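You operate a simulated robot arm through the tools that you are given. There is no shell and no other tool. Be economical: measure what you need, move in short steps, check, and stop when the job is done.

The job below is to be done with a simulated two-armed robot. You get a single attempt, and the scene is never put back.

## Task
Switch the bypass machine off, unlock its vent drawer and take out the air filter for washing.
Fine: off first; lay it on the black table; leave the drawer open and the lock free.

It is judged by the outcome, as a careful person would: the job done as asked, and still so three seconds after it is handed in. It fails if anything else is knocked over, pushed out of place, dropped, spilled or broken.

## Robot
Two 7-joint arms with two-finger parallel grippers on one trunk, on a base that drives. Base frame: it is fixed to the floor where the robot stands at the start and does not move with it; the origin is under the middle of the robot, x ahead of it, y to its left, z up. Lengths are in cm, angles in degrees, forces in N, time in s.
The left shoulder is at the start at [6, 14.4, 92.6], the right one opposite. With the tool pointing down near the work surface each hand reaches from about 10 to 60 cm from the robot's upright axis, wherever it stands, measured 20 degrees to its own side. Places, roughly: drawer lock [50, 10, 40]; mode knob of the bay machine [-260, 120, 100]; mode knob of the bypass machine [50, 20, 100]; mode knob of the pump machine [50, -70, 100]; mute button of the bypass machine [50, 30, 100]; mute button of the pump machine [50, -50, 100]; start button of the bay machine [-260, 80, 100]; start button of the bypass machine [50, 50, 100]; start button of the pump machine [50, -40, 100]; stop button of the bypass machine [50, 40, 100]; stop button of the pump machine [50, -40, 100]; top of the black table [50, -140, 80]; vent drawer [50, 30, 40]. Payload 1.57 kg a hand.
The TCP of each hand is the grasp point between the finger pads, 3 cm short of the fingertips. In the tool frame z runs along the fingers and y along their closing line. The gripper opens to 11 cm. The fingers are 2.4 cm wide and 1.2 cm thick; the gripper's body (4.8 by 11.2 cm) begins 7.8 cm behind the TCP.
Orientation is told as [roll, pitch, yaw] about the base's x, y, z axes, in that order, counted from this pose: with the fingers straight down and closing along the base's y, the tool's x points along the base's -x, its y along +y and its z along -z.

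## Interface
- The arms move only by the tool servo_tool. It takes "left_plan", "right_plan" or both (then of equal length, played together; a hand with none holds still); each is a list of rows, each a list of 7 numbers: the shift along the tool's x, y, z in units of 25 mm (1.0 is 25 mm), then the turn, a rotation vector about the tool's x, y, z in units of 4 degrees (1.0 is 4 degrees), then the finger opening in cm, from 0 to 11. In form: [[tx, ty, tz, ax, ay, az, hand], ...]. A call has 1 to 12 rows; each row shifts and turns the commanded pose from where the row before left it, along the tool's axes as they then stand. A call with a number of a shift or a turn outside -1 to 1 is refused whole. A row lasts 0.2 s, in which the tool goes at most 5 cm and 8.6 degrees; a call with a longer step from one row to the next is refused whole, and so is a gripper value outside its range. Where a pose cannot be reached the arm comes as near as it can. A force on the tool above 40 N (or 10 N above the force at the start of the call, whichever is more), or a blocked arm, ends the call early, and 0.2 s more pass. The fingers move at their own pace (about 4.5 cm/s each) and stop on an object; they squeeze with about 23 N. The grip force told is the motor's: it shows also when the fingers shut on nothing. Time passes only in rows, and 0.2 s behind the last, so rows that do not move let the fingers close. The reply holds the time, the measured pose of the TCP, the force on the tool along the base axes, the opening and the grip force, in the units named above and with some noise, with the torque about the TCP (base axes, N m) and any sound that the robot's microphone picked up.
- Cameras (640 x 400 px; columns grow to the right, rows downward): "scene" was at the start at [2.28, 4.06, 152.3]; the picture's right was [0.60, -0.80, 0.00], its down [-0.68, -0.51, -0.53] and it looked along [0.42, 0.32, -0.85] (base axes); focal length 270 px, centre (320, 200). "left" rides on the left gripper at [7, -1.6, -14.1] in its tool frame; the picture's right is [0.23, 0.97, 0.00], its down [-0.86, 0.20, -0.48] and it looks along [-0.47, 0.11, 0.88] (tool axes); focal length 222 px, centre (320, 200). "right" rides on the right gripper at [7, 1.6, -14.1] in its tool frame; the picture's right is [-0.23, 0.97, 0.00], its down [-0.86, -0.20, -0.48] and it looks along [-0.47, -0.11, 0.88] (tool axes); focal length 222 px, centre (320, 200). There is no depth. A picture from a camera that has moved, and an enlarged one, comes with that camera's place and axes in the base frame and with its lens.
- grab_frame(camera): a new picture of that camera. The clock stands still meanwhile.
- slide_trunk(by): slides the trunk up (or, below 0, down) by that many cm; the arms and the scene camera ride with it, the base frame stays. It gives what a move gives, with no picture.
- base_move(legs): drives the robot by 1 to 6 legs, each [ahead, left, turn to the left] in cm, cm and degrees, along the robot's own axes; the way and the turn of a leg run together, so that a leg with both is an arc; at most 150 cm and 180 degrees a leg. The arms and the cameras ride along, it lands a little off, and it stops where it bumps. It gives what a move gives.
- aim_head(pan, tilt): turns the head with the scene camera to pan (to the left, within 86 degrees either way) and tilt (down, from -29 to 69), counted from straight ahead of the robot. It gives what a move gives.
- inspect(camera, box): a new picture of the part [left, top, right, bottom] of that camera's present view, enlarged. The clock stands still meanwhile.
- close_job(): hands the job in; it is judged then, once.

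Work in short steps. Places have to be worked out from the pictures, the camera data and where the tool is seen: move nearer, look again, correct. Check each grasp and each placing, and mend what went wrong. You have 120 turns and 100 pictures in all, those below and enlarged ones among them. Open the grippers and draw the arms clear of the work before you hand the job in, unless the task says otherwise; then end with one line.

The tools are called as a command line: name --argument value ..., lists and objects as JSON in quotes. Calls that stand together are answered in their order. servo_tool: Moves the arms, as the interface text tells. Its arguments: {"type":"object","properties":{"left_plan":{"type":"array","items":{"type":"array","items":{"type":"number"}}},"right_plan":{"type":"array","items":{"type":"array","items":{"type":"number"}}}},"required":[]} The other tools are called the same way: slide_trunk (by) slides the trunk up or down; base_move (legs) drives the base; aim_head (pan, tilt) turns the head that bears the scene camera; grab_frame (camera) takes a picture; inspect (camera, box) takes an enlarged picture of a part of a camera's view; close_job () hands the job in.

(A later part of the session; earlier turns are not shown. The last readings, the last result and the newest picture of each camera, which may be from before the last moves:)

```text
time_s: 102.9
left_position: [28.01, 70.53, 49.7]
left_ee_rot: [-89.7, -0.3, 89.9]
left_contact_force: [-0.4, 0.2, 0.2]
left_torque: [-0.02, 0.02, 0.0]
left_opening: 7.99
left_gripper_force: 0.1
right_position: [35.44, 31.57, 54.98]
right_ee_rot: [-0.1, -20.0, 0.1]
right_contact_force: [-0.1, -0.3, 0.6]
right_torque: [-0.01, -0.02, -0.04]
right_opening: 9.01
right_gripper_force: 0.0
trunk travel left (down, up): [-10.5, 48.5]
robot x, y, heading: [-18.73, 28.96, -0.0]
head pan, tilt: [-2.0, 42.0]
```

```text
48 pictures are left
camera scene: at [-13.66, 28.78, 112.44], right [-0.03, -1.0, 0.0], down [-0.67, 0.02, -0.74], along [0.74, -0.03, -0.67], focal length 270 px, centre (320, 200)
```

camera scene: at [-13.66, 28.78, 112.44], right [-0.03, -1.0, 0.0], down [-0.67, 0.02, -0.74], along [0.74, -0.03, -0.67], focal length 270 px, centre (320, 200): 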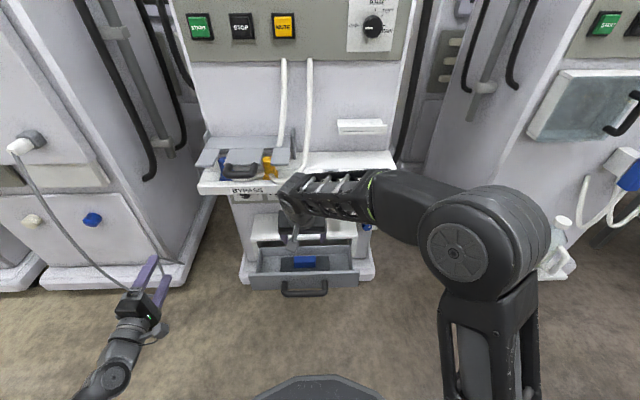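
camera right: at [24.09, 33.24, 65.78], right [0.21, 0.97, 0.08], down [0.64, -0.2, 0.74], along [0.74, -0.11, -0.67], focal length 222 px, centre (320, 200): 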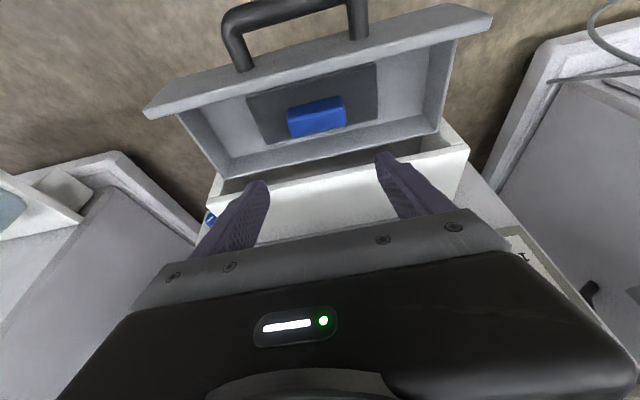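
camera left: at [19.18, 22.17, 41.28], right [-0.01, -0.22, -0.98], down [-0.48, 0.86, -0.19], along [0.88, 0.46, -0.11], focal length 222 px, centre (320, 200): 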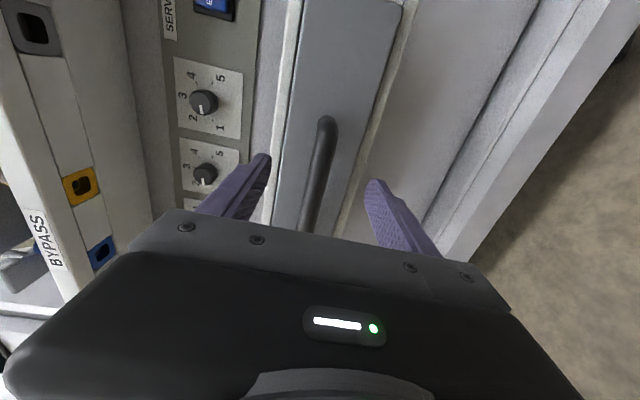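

Filter with grip is fully visible; grip top ≈ (36, 32, 41). Descend 10 cm, then check.

servo_tool --right_plan '[[0.28, 0.03, 0.75, 0, 0, 0, 9], [0.28, 0.03, 0.75, 0, 0, 0, 9], [0.28, 0.03, 0.75, 0, 0, 0, 9], [0.28, 0.03, 0.75, 0, 0, 0, 9], [0.28, 0.03, 0.75, 0, 0, 0, 9]]'

grab_frame --camera "right"

inspect --camera "scene" --box '[220, 150, 420, 310]'

```text
time_s: 104.1
left_position: [27.95, 70.53, 49.61]
left_ee_rot: [-89.7, -0.2, 89.7]
left_contact_force: [0.1, 0.3, 0.5]
left_torque: [-0.01, -0.04, 0.01]
left_opening: 7.99
left_gripper_force: 0.1
right_position: [35.39, 32.04, 44.89]
right_ee_rot: [0.0, -20.0, 0.1]
right_contact_force: [0.1, 0.8, 0.5]
right_torque: [-0.02, 0.03, -0.01]
right_opening: 8.97
right_gripper_force: 0.0
trunk travel left (down, up): [-10.5, 48.5]
robot x, y, heading: [-18.82, 29.35, 0.0]
head pan, tilt: [-2.0, 42.0]
```

```text
47 pictures are left
camera right: at [24.02, 33.59, 55.71], right [0.21, 0.97, 0.08], down [0.64, -0.2, 0.74], along [0.74, -0.11, -0.67], focal length 222 px, centre (320, 200)
```

right: 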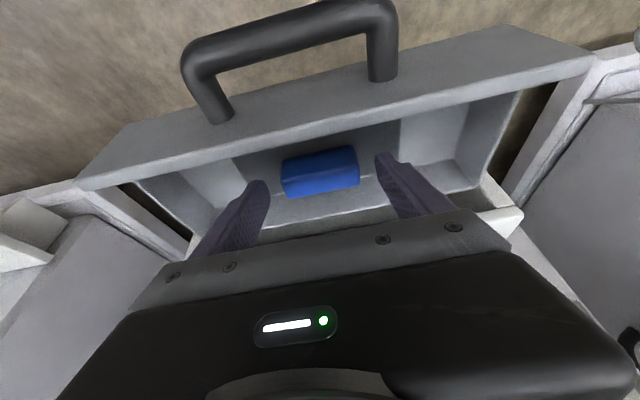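

```text
2.50 times, centred on (320, 230) of scene
camera zoom: at [-13.65, 28.77, 112.44], right [-0.03, -1.0, 0.0], down [-0.67, 0.02, -0.74], along [0.74, -0.03, -0.67], focal length 676 px, centre (320, 125)
```

zoom: 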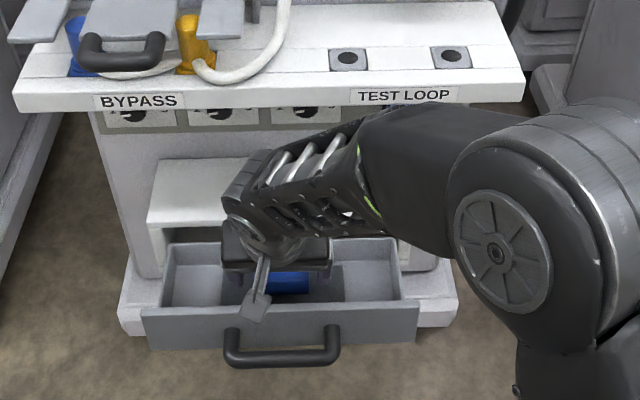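

Aligned with the grip. Descend 3.2 cm slowly and close.

servo_tool --right_plan '[[0.1, -0.03, 0.42, 0, 0, 0, 9], [0.1, -0.03, 0.42, 0, 0, 0, 9], [0.09, -0.03, 0.42, 0, 0, 0, 9]]'

grab_frame --camera "right"

```text
time_s: 104.9
left_position: [27.97, 70.64, 49.58]
left_ee_rot: [-89.9, -0.2, 89.8]
left_contact_force: [-0.8, 0.4, 0.0]
left_torque: [-0.05, -0.04, -0.01]
left_opening: 8.01
left_gripper_force: 0.1
right_position: [35.81, 31.74, 41.82]
right_ee_rot: [0.0, -20.0, 0.0]
right_contact_force: [-0.5, -0.4, 4.9]
right_torque: [-0.05, 0.03, -0.02]
right_opening: 9.02
right_gripper_force: 0.0
trunk travel left (down, up): [-10.5, 48.5]
robot x, y, heading: [-18.72, 29.33, 0.1]
head pan, tilt: [-2.0, 42.0]
```

```text
45 pictures are left
camera right: at [24.39, 33.4, 52.61], right [0.21, 0.97, 0.08], down [0.64, -0.2, 0.74], along [0.74, -0.11, -0.67], focal length 222 px, centre (320, 200)
```

right: 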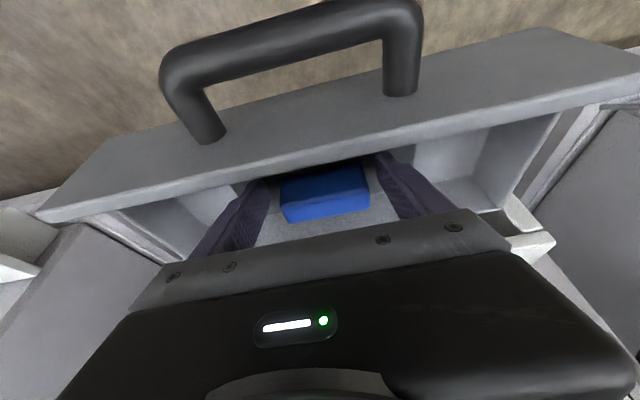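

Tips just touch the slab (5 N). Raise 2 mm and close on the grip.

servo_tool --right_plan '[[-0.03, 0, -0.08, 0, 0, 0, 9], [0, 0, 0, 0, 0, 0, 5], [0, 0, 0, 0, 0, 0, 3], [0, 0, 0, 0, 0, 0, 3], [0, 0, 0, 0, 0, 0, 3], [0, 0, 0, 0, 0, 0, 3]]'

grab_frame --camera "right"

```text
time_s: 106.3
left_position: [28.09, 70.54, 49.62]
left_ee_rot: [-89.7, -0.2, 89.7]
left_contact_force: [0.7, 0.4, 0.6]
left_torque: [-0.02, -0.02, 0.01]
left_opening: 7.98
left_gripper_force: 0.0
right_position: [35.85, 31.8, 42.0]
right_ee_rot: [0.0, -20.0, 0.1]
right_contact_force: [-0.9, 0.4, 0.0]
right_torque: [0.01, -0.01, 0.0]
right_opening: 6.9
right_gripper_force: 23.3
trunk travel left (down, up): [-10.5, 48.5]
robot x, y, heading: [-18.53, 29.16, 0.1]
head pan, tilt: [-2.0, 42.0]
```

```text
44 pictures are left
camera right: at [24.4, 33.41, 52.77], right [0.21, 0.97, 0.08], down [0.64, -0.2, 0.74], along [0.74, -0.11, -0.67], focal length 222 px, centre (320, 200)
```

right: 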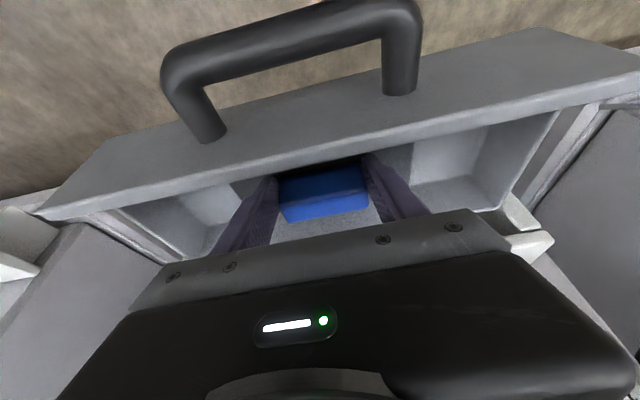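

Held (6.9 cm, 23 N). Lift slowly 5 cm and check.

servo_tool --right_plan '[[-0.07, 0, -0.19, 0, 0, 0, 3], [-0.14, 0, -0.376, 0, 0, 0, 3], [-0.14, 0, -0.376, 0, 0, 0, 3], [-0.14, 0, -0.376, 0, 0, 0, 3], [-0.14, 0, -0.376, 0, 0, 0, 3]]'

grab_frame --camera "right"

inspect --camera "scene" --box '[220, 150, 420, 310]'

```text
time_s: 107.5
left_position: [28.12, 70.58, 49.57]
left_ee_rot: [-89.6, -0.2, 89.8]
left_contact_force: [-0.3, -0.3, -0.1]
left_torque: [0.02, 0.0, -0.02]
left_opening: 7.99
left_gripper_force: 0.0
right_position: [35.82, 31.93, 46.46]
right_ee_rot: [-0.1, -20.0, 0.2]
right_contact_force: [-0.1, 0.7, -0.2]
right_torque: [-0.04, -0.01, 0.0]
right_opening: 6.91
right_gripper_force: 23.6
trunk travel left (down, up): [-10.5, 48.5]
robot x, y, heading: [-19.08, 29.51, -0.1]
head pan, tilt: [-2.0, 42.0]
```

```text
43 pictures are left
camera right: at [24.46, 33.39, 57.25], right [0.21, 0.97, 0.08], down [0.64, -0.2, 0.74], along [0.74, -0.11, -0.67], focal length 222 px, centre (320, 200)
```

right: 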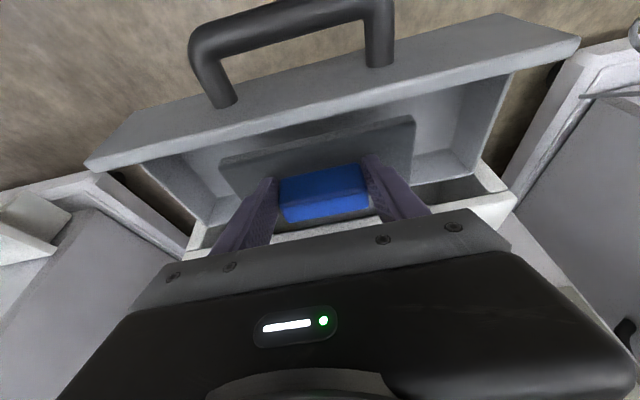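

```text
2.50 times, centred on (320, 230) of scene
camera zoom: at [-13.63, 28.78, 112.43], right [-0.03, -1.0, 0.0], down [-0.67, 0.02, -0.74], along [0.74, -0.03, -0.67], focal length 676 px, centre (320, 125)
```

zoom: 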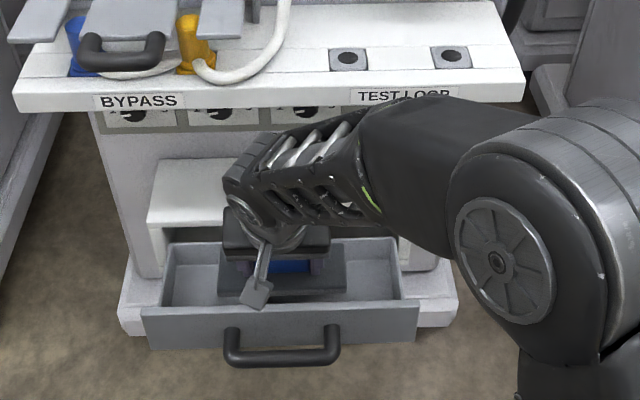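

Filter comes free and level. Lift 9 cm further, then back away.

servo_tool --right_plan '[[-0.14, 0, -0.376, 0, 0, 0, 3], [-0.14, 0, -0.376, 0, 0, 0, 3], [-0.14, 0, -0.376, 0, 0, 0, 3], [-0.14, 0, -0.376, 0, 0, 0, 3], [-0.14, 0, -0.376, 0, 0, 0, 3], [-0.14, 0, -0.376, 0, 0, 0, 3], [-0.14, 0, -0.376, 0, 0, 0, 3], [-0.14, 0, -0.376, 0, 0, 0, 3], [-0.14, 0, -0.376, 0, 0, 0, 3]]'

base_move --legs '[[-40, 0, 0]]'

aim_head --pan -60 --tilt 20

grab_frame --camera "scene"

grab_frame --camera "right"

```text
time_s: 109.5
left_position: [28.1, 70.44, 49.58]
left_ee_rot: [-89.8, -0.3, 89.8]
left_contact_force: [0.7, 0.6, -0.6]
left_torque: [-0.04, -0.01, -0.01]
left_opening: 8.03
left_gripper_force: 0.1
right_position: [35.86, 31.68, 55.53]
right_ee_rot: [0.0, -20.0, 0.1]
right_contact_force: [0.5, -0.7, -1.0]
right_torque: [0.04, -0.03, -0.01]
right_opening: 6.93
right_gripper_force: 22.9
trunk travel left (down, up): [-10.5, 48.5]
robot x, y, heading: [-18.68, 29.36, -0.3]
head pan, tilt: [-2.0, 42.0]
```

```text
time_s: 112.0
left_position: [-11.85, 70.45, 49.51]
left_ee_rot: [-89.7, -0.3, 89.6]
left_contact_force: [-0.1, 0.1, 0.3]
left_torque: [0.02, -0.02, 0.01]
left_opening: 7.98
left_gripper_force: 0.0
right_position: [-4.1, 31.43, 55.5]
right_ee_rot: [0.0, -20.0, 0.0]
right_contact_force: [0.3, -0.5, -0.5]
right_torque: [0.01, 0.03, 0.01]
right_opening: 6.9
right_gripper_force: 23.0
trunk travel left (down, up): [-10.5, 48.5]
robot x, y, heading: [-58.95, 29.23, -0.2]
head pan, tilt: [-2.0, 42.0]
```

```text
time_s: 113.3
left_position: [-11.88, 70.45, 49.62]
left_ee_rot: [-89.7, -0.4, 89.5]
left_contact_force: [-0.2, -0.1, -0.4]
left_torque: [-0.06, 0.02, 0.01]
left_opening: 7.99
left_gripper_force: 0.0
right_position: [-4.03, 31.62, 55.52]
right_ee_rot: [0.1, -19.9, -0.1]
right_contact_force: [-0.3, -0.4, -1.5]
right_torque: [-0.01, -0.01, 0.02]
right_opening: 6.89
right_gripper_force: 23.2
trunk travel left (down, up): [-10.5, 48.5]
robot x, y, heading: [-58.86, 29.06, -0.1]
head pan, tilt: [-60.0, 20.0]
```

```text
41 pictures are left
camera scene: at [-57.42, 21.06, 115.87], right [-0.87, -0.5, 0.0], down [-0.17, 0.3, -0.94], along [0.47, -0.81, -0.34], focal length 270 px, centre (320, 200)
```

scene: 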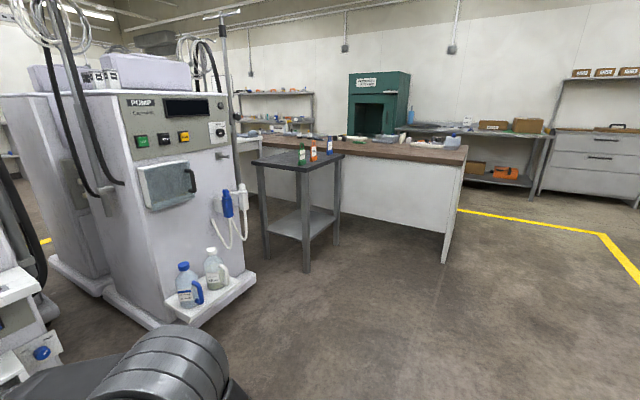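

```text
40 pictures are left
camera right: at [-15.52, 33.25, 66.35], right [0.22, 0.97, 0.08], down [0.64, -0.2, 0.74], along [0.74, -0.11, -0.67], focal length 222 px, centre (320, 200)
```

right: 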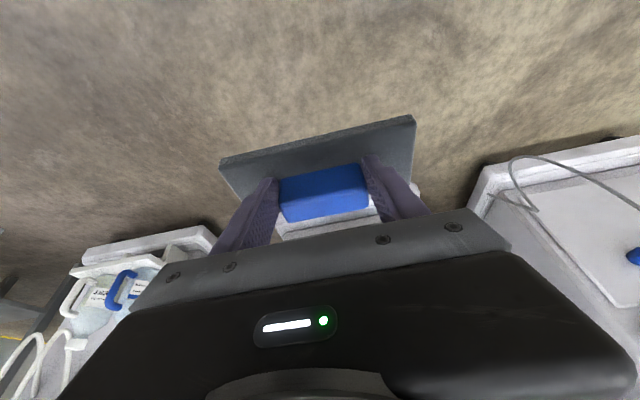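

Filter in hand, level. The black table (x≈23–74, y≈−157 to −102) carries three bottles in a row near x≈37. Raise trunk and drive right to inspect it.

slide_trunk --by 40

slide_trunk --by 8

base_move --legs '[[0, -65, 0], [0, -60, 0]]'

aim_head --pan -20 --tilt 35

grab_frame --camera "scene"

```text
time_s: 117.1
left_position: [-11.95, 70.49, 89.61]
left_ee_rot: [-89.7, -0.2, 89.6]
left_contact_force: [1.3, -0.4, 0.2]
left_torque: [-0.01, 0.01, 0.02]
left_opening: 8.03
left_gripper_force: 0.1
right_position: [-4.14, 31.72, 95.53]
right_ee_rot: [0.0, -20.0, -0.1]
right_contact_force: [0.9, 0.3, -0.9]
right_torque: [-0.03, 0.02, 0.01]
right_opening: 6.92
right_gripper_force: 22.9
trunk travel left (down, up): [-50.5, 8.5]
robot x, y, heading: [-59.0, 29.31, -0.1]
head pan, tilt: [-60.0, 20.0]
```

```text
time_s: 118.3
left_position: [-11.81, 70.46, 97.56]
left_ee_rot: [-89.8, -0.4, 89.6]
left_contact_force: [0.4, 0.5, -0.3]
left_torque: [0.0, 0.0, -0.01]
left_opening: 8.02
left_gripper_force: 0.0
right_position: [-4.25, 31.63, 103.4]
right_ee_rot: [0.1, -20.0, -0.1]
right_contact_force: [-0.1, 0.5, -0.5]
right_torque: [-0.01, 0.03, 0.0]
right_opening: 6.89
right_gripper_force: 22.9
trunk travel left (down, up): [-58.5, 0.5]
robot x, y, heading: [-58.76, 29.09, -0.1]
head pan, tilt: [-60.0, 20.0]
```

```text
time_s: 124.9
left_position: [-12.27, -55.66, 97.59]
left_ee_rot: [-89.7, -0.5, 89.5]
left_contact_force: [-0.5, -1.0, 0.1]
left_torque: [0.01, 0.01, 0.03]
left_opening: 8.0
left_gripper_force: 0.1
right_position: [-4.41, -94.45, 103.54]
right_ee_rot: [0.1, -20.0, -0.1]
right_contact_force: [0.3, -0.6, -0.1]
right_torque: [-0.01, 0.03, -0.01]
right_opening: 6.9
right_gripper_force: 23.0
trunk travel left (down, up): [-58.5, 0.5]
robot x, y, heading: [-59.02, -96.65, -0.1]
head pan, tilt: [-60.0, 20.0]
```

```text
time_s: 126.0
left_position: [-12.24, -55.53, 97.52]
left_ee_rot: [-89.8, -0.3, 89.5]
left_contact_force: [-0.1, -0.1, 0.7]
left_torque: [0.0, 0.03, 0.02]
left_opening: 8.01
left_gripper_force: 0.1
right_position: [-4.28, -94.36, 103.62]
right_ee_rot: [0.0, -20.1, -0.2]
right_contact_force: [-0.1, 0.1, -0.8]
right_torque: [0.01, 0.01, -0.01]
right_opening: 6.92
right_gripper_force: 23.2
trunk travel left (down, up): [-58.5, 0.5]
robot x, y, heading: [-59.09, -96.84, -0.0]
head pan, tilt: [-20.0, 35.0]
```

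```text
39 pictures are left
camera scene: at [-54.01, -99.99, 161.49], right [-0.34, -0.94, 0.0], down [-0.54, 0.2, -0.82], along [0.77, -0.28, -0.57], focal length 270 px, centre (320, 200)
```

scene: 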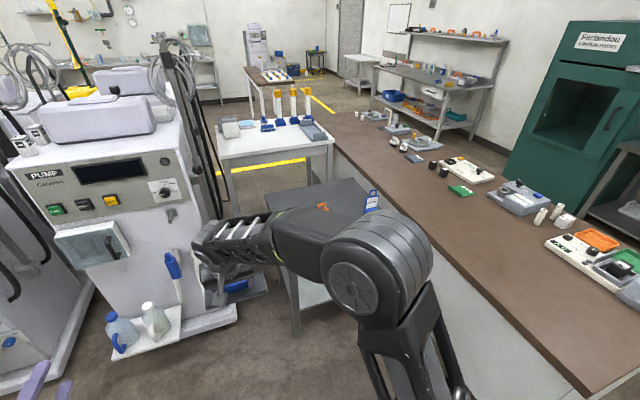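

My arm hides the bottles; look with the right hand camera.

grab_frame --camera "right"

inspect --camera "scene" --box '[210, 150, 410, 320]'

```text
38 pictures are left
camera right: at [-15.75, -92.8, 114.35], right [0.21, 0.97, 0.08], down [0.64, -0.2, 0.74], along [0.74, -0.11, -0.67], focal length 222 px, centre (320, 200)
```

right: 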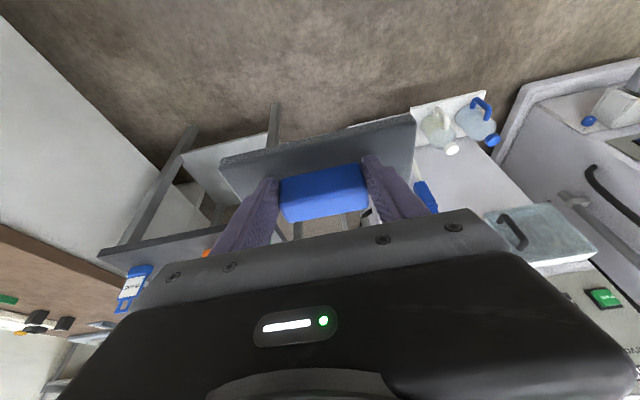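

```text
2.35 times, centred on (310, 235) of scene
camera zoom: at [-54.01, -99.99, 161.49], right [-0.34, -0.94, 0.0], down [-0.54, 0.2, -0.82], along [0.77, -0.28, -0.57], focal length 636 px, centre (344, 118)
```

zoom: 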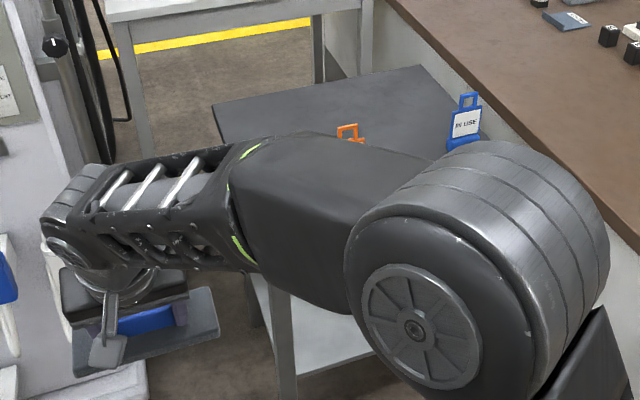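

Tags stand in a row at x≈37; the free rear area is around (58,−137). Before approaching, I fold the left hand (sticking far forward) to point down and nearer, so it will not meet the pump machine.

servo_tool --left_plan '[[0, 0, 0, -1, 0, 0, 6], [0, 0, 0, -1, 0, 0, 6], [0, 0, 0, -1, 0, 0, 6], [0, 0, 0, -1, 0, 0, 6], [0, 0, 0, -1, 0, 0, 6], [0, 0, 0, -1, 0, 0, 6], [0, 0, 0, -1, 0, 0, 6], [0, 0, 0, -1, 0, 0, 6], [0, 0, 0, -1, 0, 0, 6], [0, 0, 0, -1, 0, 0, 6], [0, 0, 0, -1, 0, 0, 6], [0, 0, 0, -1, 0, 0, 6]]'

servo_tool --left_plan '[[0, 0.5, -0.5, -1, 0, 0, 6], [0, 0.5, -0.4, -1, 0, 0, 6], [0, 0.6, -0.4, -1, 0, 0, 6], [0, 0.6, -0.3, -1, 0, 0, 6], [0, 0.6, -0.3, -1, 0, 0, 6], [0, 0.6, -0.2, -1, 0, 0, 6], [0, 0.7, -0.2, -1, 0, 0, 6], [0, 0.7, -0.1, -1, 0, 0, 6], [0, 0.7, -0.1, -1, 0, 0, 6], [0, 0.7, 0, -1, 0, 0, 6]]'

```text
time_s: 128.6
left_position: [-12.25, -55.61, 97.61]
left_ee_rot: [-41.7, -0.3, 89.7]
left_contact_force: [0.1, -0.2, 0.5]
left_torque: [0.01, 0.0, 0.01]
left_opening: 5.99
left_gripper_force: 0.0
right_position: [-4.28, -94.42, 103.44]
right_ee_rot: [0.0, -19.9, -0.1]
right_contact_force: [0.7, 0.2, -0.9]
right_torque: [0.0, 0.01, 0.0]
right_opening: 6.92
right_gripper_force: 23.1
trunk travel left (down, up): [-58.5, 0.5]
robot x, y, heading: [-58.75, -96.62, -0.0]
head pan, tilt: [-20.0, 35.0]
```

```text
time_s: 130.8
left_position: [-29.27, -55.46, 97.18]
left_ee_rot: [-1.7, -0.3, 89.7]
left_contact_force: [0.0, -0.3, -0.4]
left_torque: [-0.02, -0.02, -0.01]
left_opening: 6.0
left_gripper_force: 0.0
right_position: [-4.29, -94.43, 103.46]
right_ee_rot: [0.0, -20.0, -0.1]
right_contact_force: [-0.4, -0.1, -0.2]
right_torque: [0.02, 0.02, 0.03]
right_opening: 6.91
right_gripper_force: 23.1
trunk travel left (down, up): [-58.5, 0.5]
robot x, y, heading: [-59.13, -97.06, 0.2]
head pan, tilt: [-20.0, 35.0]
```

Left arm folded. To get an unobstructed look at the table, I turn the robot 40° left with the head panned right.

base_move --legs '[[0, 0, 40]]'

aim_head --pan -64 --tilt 38

grab_frame --camera "scene"

```text
time_s: 133.1
left_position: [-63.28, -46.1, 97.21]
left_ee_rot: [-1.7, -0.3, 130.0]
left_contact_force: [0.4, -0.1, -0.5]
left_torque: [-0.03, 0.02, 0.01]
left_opening: 6.01
left_gripper_force: 0.2
right_position: [-18.98, -59.56, 103.61]
right_ee_rot: [0.0, -20.0, 40.3]
right_contact_force: [-0.4, -0.2, 0.1]
right_torque: [0.0, -0.01, -0.01]
right_opening: 6.93
right_gripper_force: 22.7
trunk travel left (down, up): [-58.5, 0.5]
robot x, y, heading: [-59.13, -96.33, 40.5]
head pan, tilt: [-20.0, 35.0]
```

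```text
time_s: 134.2
left_position: [-63.2, -46.07, 97.17]
left_ee_rot: [-1.7, -0.4, 130.0]
left_contact_force: [0.3, 0.1, 0.1]
left_torque: [0.02, -0.02, 0.0]
left_opening: 6.0
left_gripper_force: 0.1
right_position: [-19.01, -59.57, 103.55]
right_ee_rot: [0.0, -19.9, 40.3]
right_contact_force: [-0.7, 0.4, -0.7]
right_torque: [-0.03, 0.02, 0.02]
right_opening: 6.93
right_gripper_force: 23.1
trunk travel left (down, up): [-58.5, 0.5]
robot x, y, heading: [-58.76, -96.34, 40.3]
head pan, tilt: [-64.0, 38.0]
```

```text
36 pictures are left
camera scene: at [-53.67, -102.37, 161.03], right [-0.4, -0.92, 0.0], down [-0.56, 0.25, -0.79], along [0.72, -0.32, -0.62], focal length 270 px, centre (320, 200)
```

scene: 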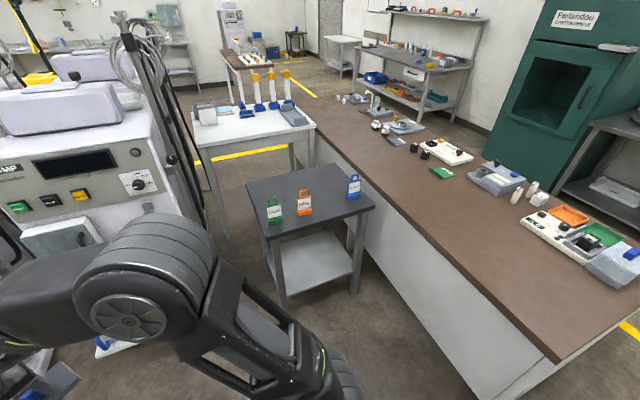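

inspect --camera "scene" --box '[230, 140, 400, 300]'

```text
2.50 times, centred on (315, 220) of scene
camera zoom: at [-53.67, -102.37, 161.03], right [-0.4, -0.92, 0.0], down [-0.56, 0.25, -0.79], along [0.72, -0.32, -0.62], focal length 676 px, centre (332, 150)
```

zoom: 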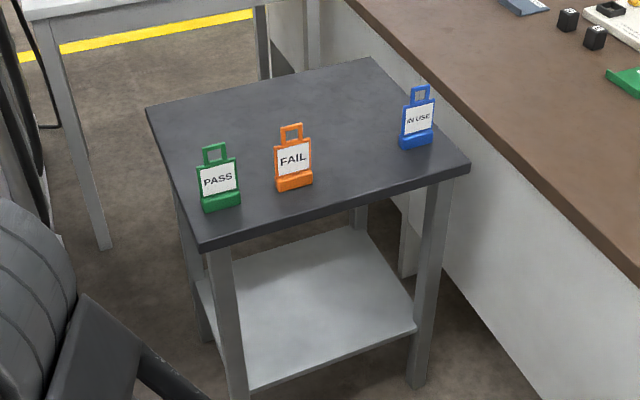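

Clear view: table x 26–68, y −166…−114; tags at x≈34 (y −120, −134, −160). I'll place the filter behind them at about (49, −145), passing over the wide gap. Turn back, drive to about (−29, −128).

base_move --legs '[[0, 0, -40.3], [0, -31, 0], [28, 0, 0]]'

servo_tool --right_plan '[[-0.13, -0.6, -0.38, 0, 0, 0, 3], [-0.13, -0.8, -0.38, 0, 0, 0, 3], [-0.13, -0.9, -0.38, 0, 0, 0, 3], [-0.13, -0.9, -0.38, 0, 0, 0, 3], [-0.13, -0.9, -0.38, 0, 0, 0, 3], [0, -0.9, 0, 0, 0, 0, 3], [0, -0.9, 0, 0, 0, 0, 3], [0, -0.9, 0, 0, 0, 0, 3], [0, -0.6, 0, 0, 0, 0, 3]]'

grab_frame --camera "right"

```text
time_s: 139.7
left_position: [-1.12, -86.65, 97.1]
left_ee_rot: [-1.6, -0.4, 89.5]
left_contact_force: [0.7, -0.1, -0.9]
left_torque: [-0.02, 0.01, -0.02]
left_opening: 5.98
left_gripper_force: 0.0
right_position: [23.78, -125.49, 103.37]
right_ee_rot: [0.0, -20.0, -0.1]
right_contact_force: [0.0, 0.2, 0.4]
right_torque: [0.0, 0.06, 0.03]
right_opening: 6.9
right_gripper_force: 23.0
trunk travel left (down, up): [-58.5, 0.5]
robot x, y, heading: [-30.68, -127.9, 0.1]
head pan, tilt: [-64.0, 38.0]
```

```text
time_s: 141.7
left_position: [-1.15, -86.58, 97.1]
left_ee_rot: [-1.7, -0.3, 89.6]
left_contact_force: [-0.6, -0.4, 0.1]
left_torque: [0.0, 0.02, 0.02]
left_opening: 6.0
left_gripper_force: 0.0
right_position: [23.62, -144.02, 108.57]
right_ee_rot: [0.0, -20.1, -0.1]
right_contact_force: [0.2, 0.0, -0.7]
right_torque: [0.0, 0.02, -0.01]
right_opening: 6.9
right_gripper_force: 23.0
trunk travel left (down, up): [-58.5, 0.5]
robot x, y, heading: [-31.07, -128.05, -0.1]
head pan, tilt: [-64.0, 38.0]
```

```text
34 pictures are left
camera right: at [12.29, -142.4, 119.34], right [0.21, 0.97, 0.08], down [0.64, -0.2, 0.74], along [0.74, -0.11, -0.67], focal length 222 px, centre (320, 200)
```

right: 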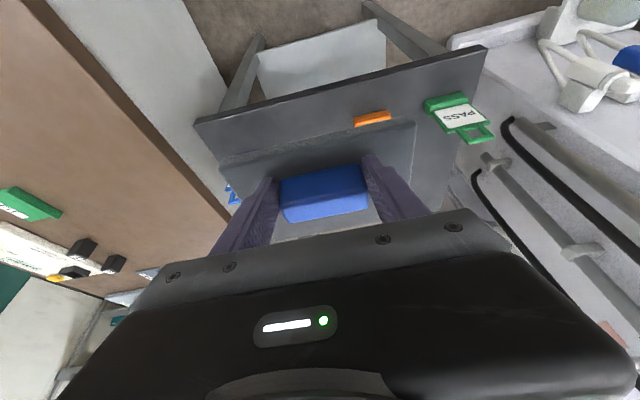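

Hand high and in line with the gap. Check the arm/bench clearance with the scene camera.

aim_head --pan -40 --tilt 50

grab_frame --camera "scene"

```text
time_s: 142.6
left_position: [-1.26, -86.55, 97.23]
left_ee_rot: [-1.7, -0.2, 89.6]
left_contact_force: [0.0, -0.7, 1.0]
left_torque: [0.03, -0.01, 0.05]
left_opening: 5.99
left_gripper_force: 0.1
right_position: [23.68, -143.83, 108.62]
right_ee_rot: [0.0, -20.0, -0.1]
right_contact_force: [-0.1, 0.1, -0.5]
right_torque: [-0.03, -0.01, 0.03]
right_opening: 6.91
right_gripper_force: 23.5
trunk travel left (down, up): [-58.5, 0.5]
robot x, y, heading: [-31.05, -128.19, 0.2]
head pan, tilt: [-40.0, 50.0]
```

```text
33 pictures are left
camera scene: at [-28.22, -133.01, 159.32], right [-0.64, -0.76, 0.0], down [-0.59, 0.49, -0.64], along [0.49, -0.41, -0.77], focal length 270 px, centre (320, 200)
```

scene: 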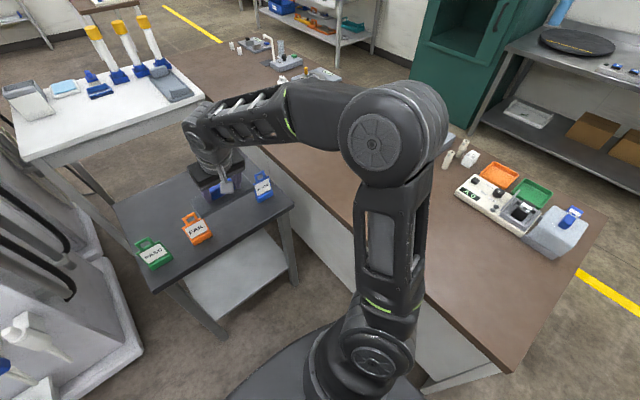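

Elbow is high above the bench. Drive forward 21 cm; base front stays clear of the table legs.

base_move --legs '[[21, 0, 0]]'

grab_frame --camera "scene"

```text
time_s: 144.2
left_position: [19.92, -86.75, 97.21]
left_ee_rot: [-1.7, -0.3, 89.5]
left_contact_force: [-0.5, 0.0, -0.3]
left_torque: [-0.03, 0.05, -0.01]
left_opening: 5.99
left_gripper_force: 0.0
right_position: [44.81, -144.12, 108.52]
right_ee_rot: [0.0, -19.9, -0.2]
right_contact_force: [0.4, 0.0, -0.6]
right_torque: [0.03, 0.04, -0.02]
right_opening: 6.94
right_gripper_force: 22.6
trunk travel left (down, up): [-58.5, 0.5]
robot x, y, heading: [-9.88, -127.76, -0.3]
head pan, tilt: [-40.0, 50.0]
```

```text
32 pictures are left
camera scene: at [-7.16, -133.07, 159.31], right [-0.65, -0.76, 0.0], down [-0.59, 0.49, -0.64], along [0.49, -0.41, -0.77], focal length 270 px, centre (320, 200)
```

scene: 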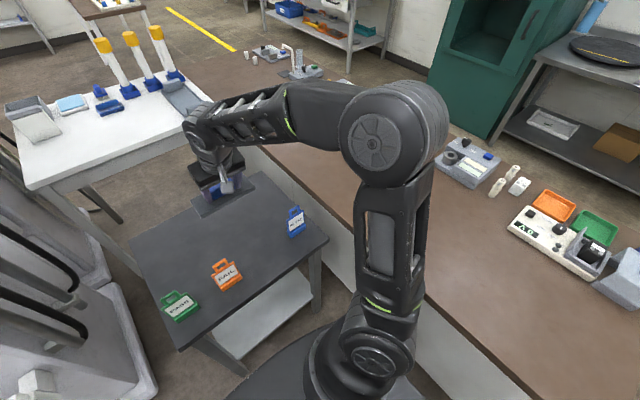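

Level and over the free area. Lower 18 cm and 4 cm forward.

servo_tool --right_plan '[[-0.5, 0, 0.2, 0, 0, 0, 3], [-0.5, 0, 0.2, 0, 0, 0, 3], [-0.4, 0, 0.2, 0, 0, 0, 3], [0.27, 0, 0.75, 0, 0, 0, 3], [0.27, 0, 0.75, 0, 0, 0, 3], [0.27, 0, 0.75, 0, 0, 0, 3], [0.27, 0, 0.75, 0, 0, 0, 3], [0.27, 0, 0.75, 0, 0, 0, 3], [0.27, 0, 0.75, 0, 0, 0, 3], [0.27, 0, 0.75, 0, 0, 0, 3], [0.27, 0, 0.75, 0, 0, 0, 3]]'

grab_frame --camera "right"

inspect --camera "scene" --box '[120, 80, 340, 340]'

```text
time_s: 146.7
left_position: [19.86, -86.73, 97.03]
left_ee_rot: [-1.7, -0.3, 89.5]
left_contact_force: [-0.2, 0.8, -0.1]
left_torque: [-0.01, 0.04, 0.0]
left_opening: 5.98
left_gripper_force: 0.0
right_position: [48.49, -144.17, 92.31]
right_ee_rot: [0.0, -20.0, -0.1]
right_contact_force: [-0.4, 0.2, -0.4]
right_torque: [-0.01, 0.02, -0.01]
right_opening: 6.92
right_gripper_force: 22.9
trunk travel left (down, up): [-58.5, 0.5]
robot x, y, heading: [-9.57, -128.45, -0.0]
head pan, tilt: [-40.0, 50.0]
```

```text
31 pictures are left
camera right: at [37.04, -142.5, 103.12], right [0.22, 0.97, 0.08], down [0.64, -0.2, 0.74], along [0.74, -0.11, -0.67], focal length 222 px, centre (320, 200)
```

right: 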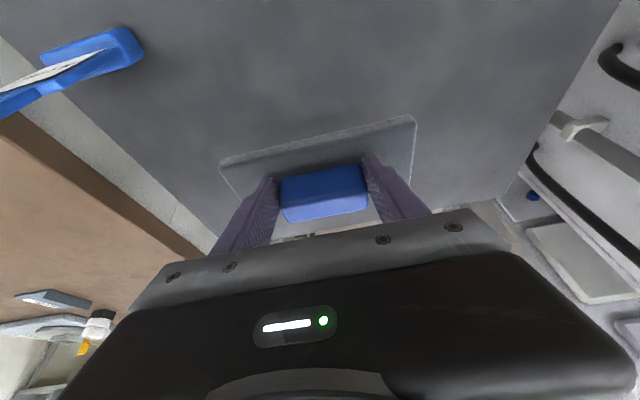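

```text
1.54 times, centred on (230, 210) of scene
camera zoom: at [-7.28, -133.06, 159.31], right [-0.65, -0.76, 0.0], down [-0.59, 0.49, -0.64], along [0.49, -0.42, -0.77], focal length 416 px, centre (458, 185)
```

zoom: 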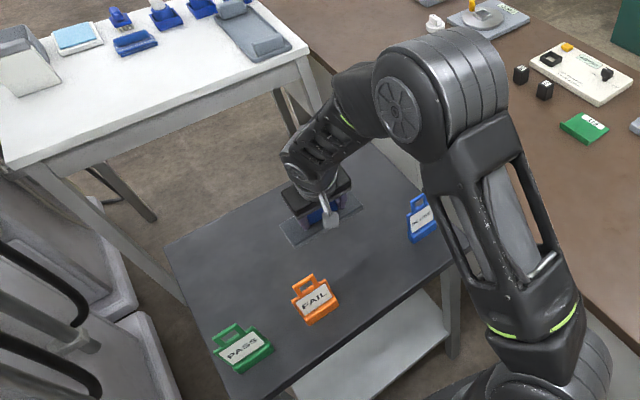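

Good. Lower 6 cm more.

servo_tool --right_plan '[[0.137, 0, 0.376, 0, 0, 0, 3], [0.137, 0, 0.376, 0, 0, 0, 3], [0.137, 0, 0.376, 0, 0, 0, 3], [0.137, 0, 0.376, 0, 0, 0, 3], [0.137, 0, 0.376, 0, 0, 0, 3], [0.137, 0, 0.376, 0, 0, 0, 3]]'

servo_tool --right_plan '[[0.041, 0, 0.113, 0, 0, 0, 3], [0.041, 0, 0.113, 0, 0, 0, 3], [0.041, 0, 0.113, 0, 0, 0, 3]]'

grab_frame --camera "right"

```text
time_s: 148.1
left_position: [19.75, -86.65, 97.2]
left_ee_rot: [-1.7, -0.3, 89.5]
left_contact_force: [-0.4, 0.3, 0.3]
left_torque: [-0.02, -0.01, -0.01]
left_opening: 6.0
left_gripper_force: 0.1
right_position: [48.45, -144.18, 86.38]
right_ee_rot: [0.0, -20.0, -0.2]
right_contact_force: [-0.7, 0.6, 0.0]
right_torque: [-0.01, -0.01, 0.03]
right_opening: 6.91
right_gripper_force: 22.6
trunk travel left (down, up): [-58.5, 0.5]
robot x, y, heading: [-10.04, -128.18, -0.3]
head pan, tilt: [-40.0, 50.0]
```

```text
time_s: 148.8
left_position: [19.92, -86.73, 97.18]
left_ee_rot: [-1.8, -0.3, 89.5]
left_contact_force: [-0.6, 0.5, 0.5]
left_torque: [0.0, 0.0, -0.02]
left_opening: 5.98
left_gripper_force: 0.1
right_position: [48.39, -144.2, 85.37]
right_ee_rot: [0.0, -20.0, -0.2]
right_contact_force: [0.3, 0.2, -0.7]
right_torque: [0.0, 0.03, 0.0]
right_opening: 6.9
right_gripper_force: 23.0
trunk travel left (down, up): [-58.5, 0.5]
robot x, y, heading: [-9.84, -128.04, -0.4]
head pan, tilt: [-40.0, 50.0]
```

```text
29 pictures are left
camera right: at [37.02, -142.52, 96.26], right [0.22, 0.97, 0.08], down [0.64, -0.2, 0.74], along [0.74, -0.11, -0.67], focal length 222 px, centre (320, 200)
```

right: 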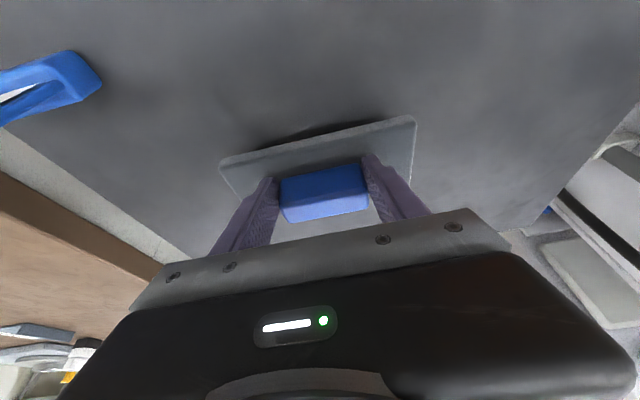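

A shadow shows it's just above the table. Lower in 3 mm steps.

servo_tool --right_plan '[[0.041, 0, 0.113, 0, 0, 0, 3], [0.041, 0, 0.113, 0, 0, 0, 3], [0.041, 0, 0.113, 0, 0, 0, 3]]'

```text
time_s: 149.7
left_position: [19.92, -86.69, 97.04]
left_ee_rot: [-1.7, -0.3, 89.5]
left_contact_force: [-0.2, 0.0, -0.5]
left_torque: [0.05, -0.01, -0.02]
left_opening: 6.0
left_gripper_force: 0.0
right_position: [48.4, -144.19, 84.62]
right_ee_rot: [0.0, -20.0, -0.2]
right_contact_force: [0.0, -1.2, -0.6]
right_torque: [0.03, -0.01, 0.01]
right_opening: 6.93
right_gripper_force: 22.8
trunk travel left (down, up): [-58.5, 0.5]
robot x, y, heading: [-10.19, -128.34, -0.2]
head pan, tilt: [-40.0, 50.0]
```

servo_tool --right_plan '[[0.041, 0, 0.113, 0, 0, 0, 3], [0.041, 0, 0.113, 0, 0, 0, 3], [0, 0, 0, 0, 0, 0, 3]]'

grab_frame --camera "right"

```text
time_s: 150.4
left_position: [19.73, -86.7, 97.19]
left_ee_rot: [-1.7, -0.4, 89.5]
left_contact_force: [0.2, 0.1, 0.2]
left_torque: [0.0, 0.0, -0.01]
left_opening: 5.97
left_gripper_force: 0.0
right_position: [48.41, -144.25, 83.89]
right_ee_rot: [0.0, -20.0, -0.2]
right_contact_force: [-0.3, -0.1, -0.9]
right_torque: [-0.02, 0.01, 0.0]
right_opening: 6.91
right_gripper_force: 23.3
trunk travel left (down, up): [-58.5, 0.5]
robot x, y, heading: [-9.81, -127.91, -0.2]
head pan, tilt: [-40.0, 50.0]
```

```text
28 pictures are left
camera right: at [37.05, -142.54, 94.76], right [0.22, 0.97, 0.08], down [0.64, -0.2, 0.74], along [0.74, -0.11, -0.67], focal length 222 px, centre (320, 200)
```

right: 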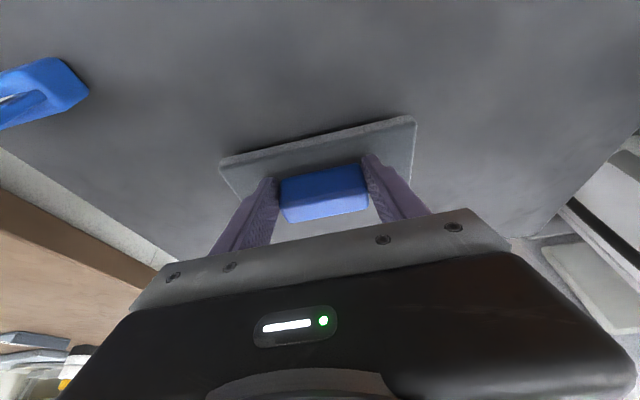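

Still a thin shadow, no contact force; keep lowering in small steps.

servo_tool --right_plan '[[0.041, 0, 0.113, 0, 0, 0, 3], [0.041, 0, 0.113, 0, 0, 0, 3], [0, 0, 0, 0, 0, 0, 3]]'

servo_tool --right_plan '[[0.034, 0, 0.094, 0, 0, 0, 3], [0, 0, 0, 0, 0, 0, 3]]'

```text
time_s: 151.2
left_position: [19.76, -86.77, 97.15]
left_ee_rot: [-1.7, -0.3, 89.5]
left_contact_force: [-0.9, -0.6, -0.1]
left_torque: [0.02, 0.02, -0.01]
left_opening: 6.02
left_gripper_force: 0.0
right_position: [48.46, -144.11, 83.37]
right_ee_rot: [0.0, -19.9, -0.2]
right_contact_force: [0.1, -0.4, -0.6]
right_torque: [-0.02, 0.01, 0.01]
right_opening: 6.88
right_gripper_force: 23.3
trunk travel left (down, up): [-58.5, 0.5]
robot x, y, heading: [-10.13, -128.08, -0.3]
head pan, tilt: [-40.0, 50.0]
```

```text
time_s: 151.8
left_position: [19.73, -86.71, 97.19]
left_ee_rot: [-1.7, -0.3, 89.6]
left_contact_force: [-0.1, 0.1, 0.2]
left_torque: [0.03, 0.03, 0.01]
left_opening: 6.0
left_gripper_force: 0.1
right_position: [48.49, -144.2, 83.21]
right_ee_rot: [0.0, -20.0, -0.3]
right_contact_force: [-0.2, -0.2, -0.3]
right_torque: [0.04, 0.01, -0.02]
right_opening: 6.91
right_gripper_force: 22.8
trunk travel left (down, up): [-58.5, 0.5]
robot x, y, heading: [-10.26, -128.09, -0.2]
head pan, tilt: [-40.0, 50.0]
```

servo_tool --right_plan '[[0.034, 0, 0.094, 0, 0, 0, 3], [0, 0, 0, 0, 0, 0, 3]]'

servo_tool --right_plan '[[0.034, 0, 0.094, 0, 0, 0, 3], [0, 0, 0, 0, 0, 0, 3]]'

inspect --camera "right" --box '[200, 90, 440, 240]'

```text
time_s: 152.4
left_position: [19.83, -86.68, 97.12]
left_ee_rot: [-1.8, -0.2, 89.5]
left_contact_force: [-0.3, -0.4, 0.0]
left_torque: [-0.01, 0.0, 0.02]
left_opening: 6.03
left_gripper_force: 0.0
right_position: [48.5, -143.94, 83.04]
right_ee_rot: [-0.1, -20.1, -0.1]
right_contact_force: [-0.9, -0.7, 6.7]
right_torque: [-0.08, 0.04, -0.04]
right_opening: 6.9
right_gripper_force: 23.4
trunk travel left (down, up): [-58.5, 0.5]
robot x, y, heading: [-9.81, -127.88, -0.1]
head pan, tilt: [-40.0, 50.0]
```

```text
time_s: 153.1
left_position: [19.74, -86.69, 97.19]
left_ee_rot: [-1.7, -0.4, 89.5]
left_contact_force: [0.5, -0.7, -0.5]
left_torque: [0.02, 0.0, 0.0]
left_opening: 6.0
left_gripper_force: 0.1
right_position: [48.36, -144.07, 82.79]
right_ee_rot: [0.0, -20.3, -0.2]
right_contact_force: [0.0, -1.7, 21.0]
right_torque: [-0.07, -0.25, -0.05]
right_opening: 6.94
right_gripper_force: 22.5
trunk travel left (down, up): [-58.5, 0.5]
robot x, y, heading: [-9.76, -128.16, -0.3]
head pan, tilt: [-40.0, 50.0]
```

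```text
2.67 times, centred on (320, 165) of right
camera zoom: at [37.01, -142.48, 93.58], right [0.22, 0.97, 0.08], down [0.63, -0.2, 0.75], along [0.74, -0.11, -0.66], focal length 592 px, centre (320, 293)
```

zoom: 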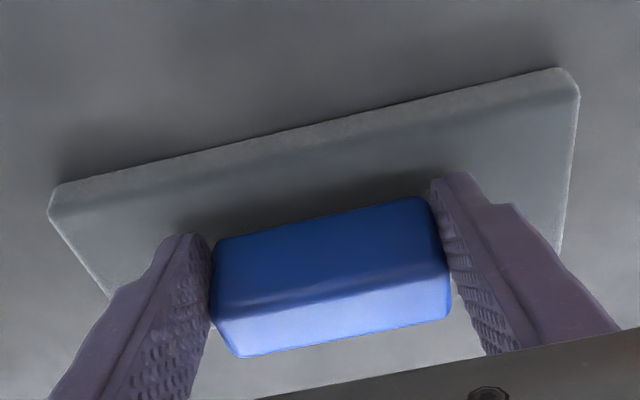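

Contact with the table (7 N, then 21 N). Relieve by 3 mm, release gently and rise vertically.

servo_tool --right_plan '[[-0.034, 0, -0.094, 0, 0, 0, 6.5], [0, 0, 0, 0, 0, 0, 8], [0, 0, 0, 0, 0, 0, 9], [0, 0, 0, 0, 0, 0, 9], [-0.137, 0, -0.376, 0, 0, 0, 9], [-0.137, 0, -0.376, 0, 0, 0, 9], [-0.137, 0, -0.376, 0, 0, 0, 9], [-0.137, 0, -0.376, 0, 0, 0, 9], [-0.137, 0, -0.376, 0, 0, 0, 9]]'

grab_frame --camera "right"

```text
time_s: 155.1
left_position: [19.84, -86.82, 97.17]
left_ee_rot: [-1.8, -0.3, 89.5]
left_contact_force: [0.5, 0.1, 0.1]
left_torque: [0.01, -0.02, -0.02]
left_opening: 6.01
left_gripper_force: 0.1
right_position: [48.36, -143.97, 87.93]
right_ee_rot: [0.1, -20.0, -0.1]
right_contact_force: [-0.1, 0.9, -0.3]
right_torque: [0.01, -0.01, -0.01]
right_opening: 8.99
right_gripper_force: 0.0
trunk travel left (down, up): [-58.5, 0.5]
robot x, y, heading: [-9.71, -128.16, -0.5]
head pan, tilt: [-40.0, 50.0]
```

```text
26 pictures are left
camera right: at [36.98, -142.48, 98.66], right [0.22, 0.97, 0.08], down [0.64, -0.2, 0.74], along [0.74, -0.11, -0.67], focal length 222 px, centre (320, 200)
```

right: 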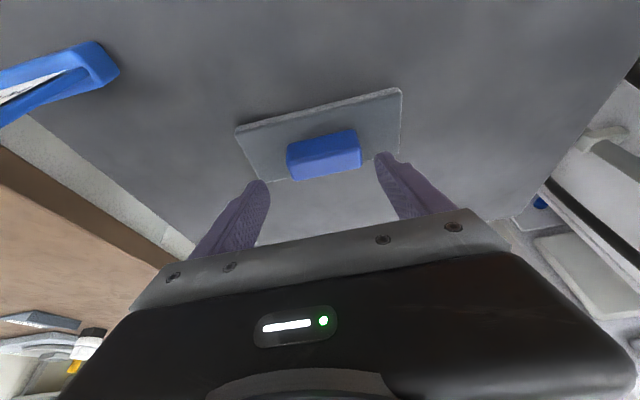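

Filter lies flat on the table. Rise 18 cm more and then back the base away.

servo_tool --right_plan '[[-0.27, 0, -0.75, 0, 0, 0, 9], [-0.27, 0, -0.75, 0, 0, 0, 9], [-0.27, 0, -0.75, 0, 0, 0, 9], [-0.27, 0, -0.75, 0, 0, 0, 9], [-0.27, 0, -0.75, 0, 0, 0, 9], [-0.27, 0, -0.75, 0, 0, 0, 9], [-0.27, 0, -0.75, 0, 0, 0, 9], [-0.27, 0, -0.75, 0, 0, 0, 9], [-0.27, 0, -0.75, 0, 0, 0, 9], [-0.27, 0, -0.75, 0, 0, 0, 9]]'

base_move --legs '[[-50, 0, 0], [0, 32, 40]]'

aim_head --pan -64 --tilt 38

grab_frame --camera "scene"

```text
time_s: 157.2
left_position: [19.83, -86.78, 97.13]
left_ee_rot: [-1.7, -0.3, 89.5]
left_contact_force: [1.2, -0.4, -0.1]
left_torque: [-0.01, 0.0, -0.02]
left_opening: 5.98
left_gripper_force: 0.1
right_position: [48.26, -144.13, 107.93]
right_ee_rot: [-0.1, -20.0, -0.3]
right_contact_force: [0.7, 0.2, -0.2]
right_torque: [-0.02, -0.02, 0.01]
right_opening: 8.99
right_gripper_force: 0.1
trunk travel left (down, up): [-58.5, 0.5]
robot x, y, heading: [-9.93, -127.87, -0.4]
head pan, tilt: [-40.0, 50.0]
```

```text
time_s: 162.0
left_position: [-73.49, -47.49, 97.12]
left_ee_rot: [-1.7, -0.2, 129.5]
left_contact_force: [0.8, 0.0, 1.1]
left_torque: [0.01, -0.03, -0.02]
left_opening: 6.0
left_gripper_force: 0.0
right_position: [-15.01, -73.37, 107.84]
right_ee_rot: [0.0, -20.0, 39.7]
right_contact_force: [-0.4, 0.1, -0.2]
right_torque: [-0.03, 0.0, -0.01]
right_opening: 8.98
right_gripper_force: 0.0
trunk travel left (down, up): [-58.5, 0.5]
robot x, y, heading: [-70.22, -97.76, 39.8]
head pan, tilt: [-40.0, 50.0]
```

```text
time_s: 162.9
left_position: [-73.52, -47.59, 97.19]
left_ee_rot: [-1.6, -0.3, 129.3]
left_contact_force: [-0.6, -0.3, 0.2]
left_torque: [0.0, 0.02, 0.02]
left_opening: 6.0
left_gripper_force: 0.1
right_position: [-14.93, -73.41, 107.89]
right_ee_rot: [0.1, -19.9, 39.6]
right_contact_force: [0.2, -0.4, 0.1]
right_torque: [-0.02, 0.0, 0.0]
right_opening: 9.0
right_gripper_force: 0.0
trunk travel left (down, up): [-58.5, 0.5]
robot x, y, heading: [-70.33, -98.36, 39.6]
head pan, tilt: [-64.0, 38.0]
```

```text
25 pictures are left
camera scene: at [-64.7, -103.97, 161.03], right [-0.41, -0.91, 0.0], down [-0.56, 0.25, -0.79], along [0.72, -0.32, -0.62], focal length 270 px, centre (320, 200)
```

scene: 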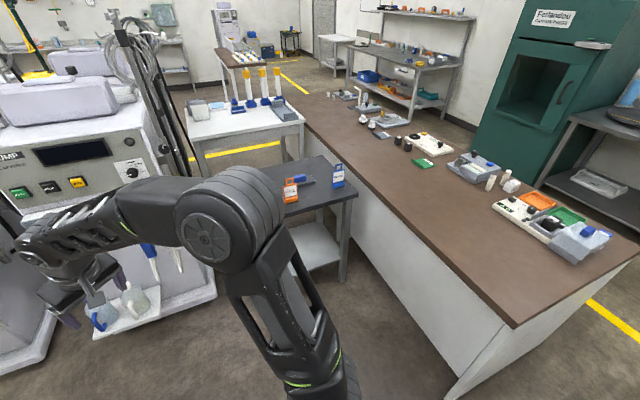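

Filter and tags fine. Last check of the bypass machine: drive left a bit and look.

base_move --legs '[[0, 0, -39.6], [0, 100, 0]]'

aim_head --pan 20 --tilt 35

grab_frame --camera "scene"

```text
time_s: 170.0
left_position: [-41.61, 44.06, 97.11]
left_ee_rot: [-1.7, -0.3, 90.5]
left_contact_force: [-0.4, 0.5, -0.5]
left_torque: [-0.01, -0.02, -0.01]
left_opening: 6.01
left_gripper_force: 0.0
right_position: [-12.19, -12.96, 107.97]
right_ee_rot: [0.0, -20.0, 0.6]
right_contact_force: [0.0, 0.4, -0.7]
right_torque: [0.0, 0.01, 0.02]
right_opening: 9.0
right_gripper_force: 0.0
trunk travel left (down, up): [-58.5, 0.5]
robot x, y, heading: [-70.65, 2.38, 0.7]
head pan, tilt: [-64.0, 38.0]
```

```text
time_s: 171.6
left_position: [-41.73, 43.99, 97.16]
left_ee_rot: [-1.7, -0.3, 90.4]
left_contact_force: [-0.1, 0.3, 0.3]
left_torque: [0.03, 0.01, -0.03]
left_opening: 6.01
left_gripper_force: 0.1
right_position: [-12.32, -12.94, 107.87]
right_ee_rot: [0.1, -20.0, 0.6]
right_contact_force: [0.5, -0.1, -0.3]
right_torque: [0.01, 0.01, -0.01]
right_opening: 8.99
right_gripper_force: 0.1
trunk travel left (down, up): [-58.5, 0.5]
robot x, y, heading: [-70.87, 2.41, 1.0]
head pan, tilt: [20.0, 35.0]
```

```text
24 pictures are left
camera scene: at [-65.78, 5.21, 161.49], right [0.35, -0.94, 0.0], down [-0.54, -0.2, -0.82], along [0.77, 0.29, -0.57], focal length 270 px, centre (320, 200)
```

scene: 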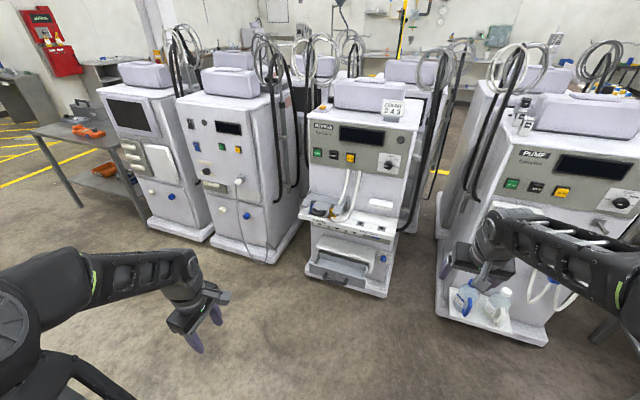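

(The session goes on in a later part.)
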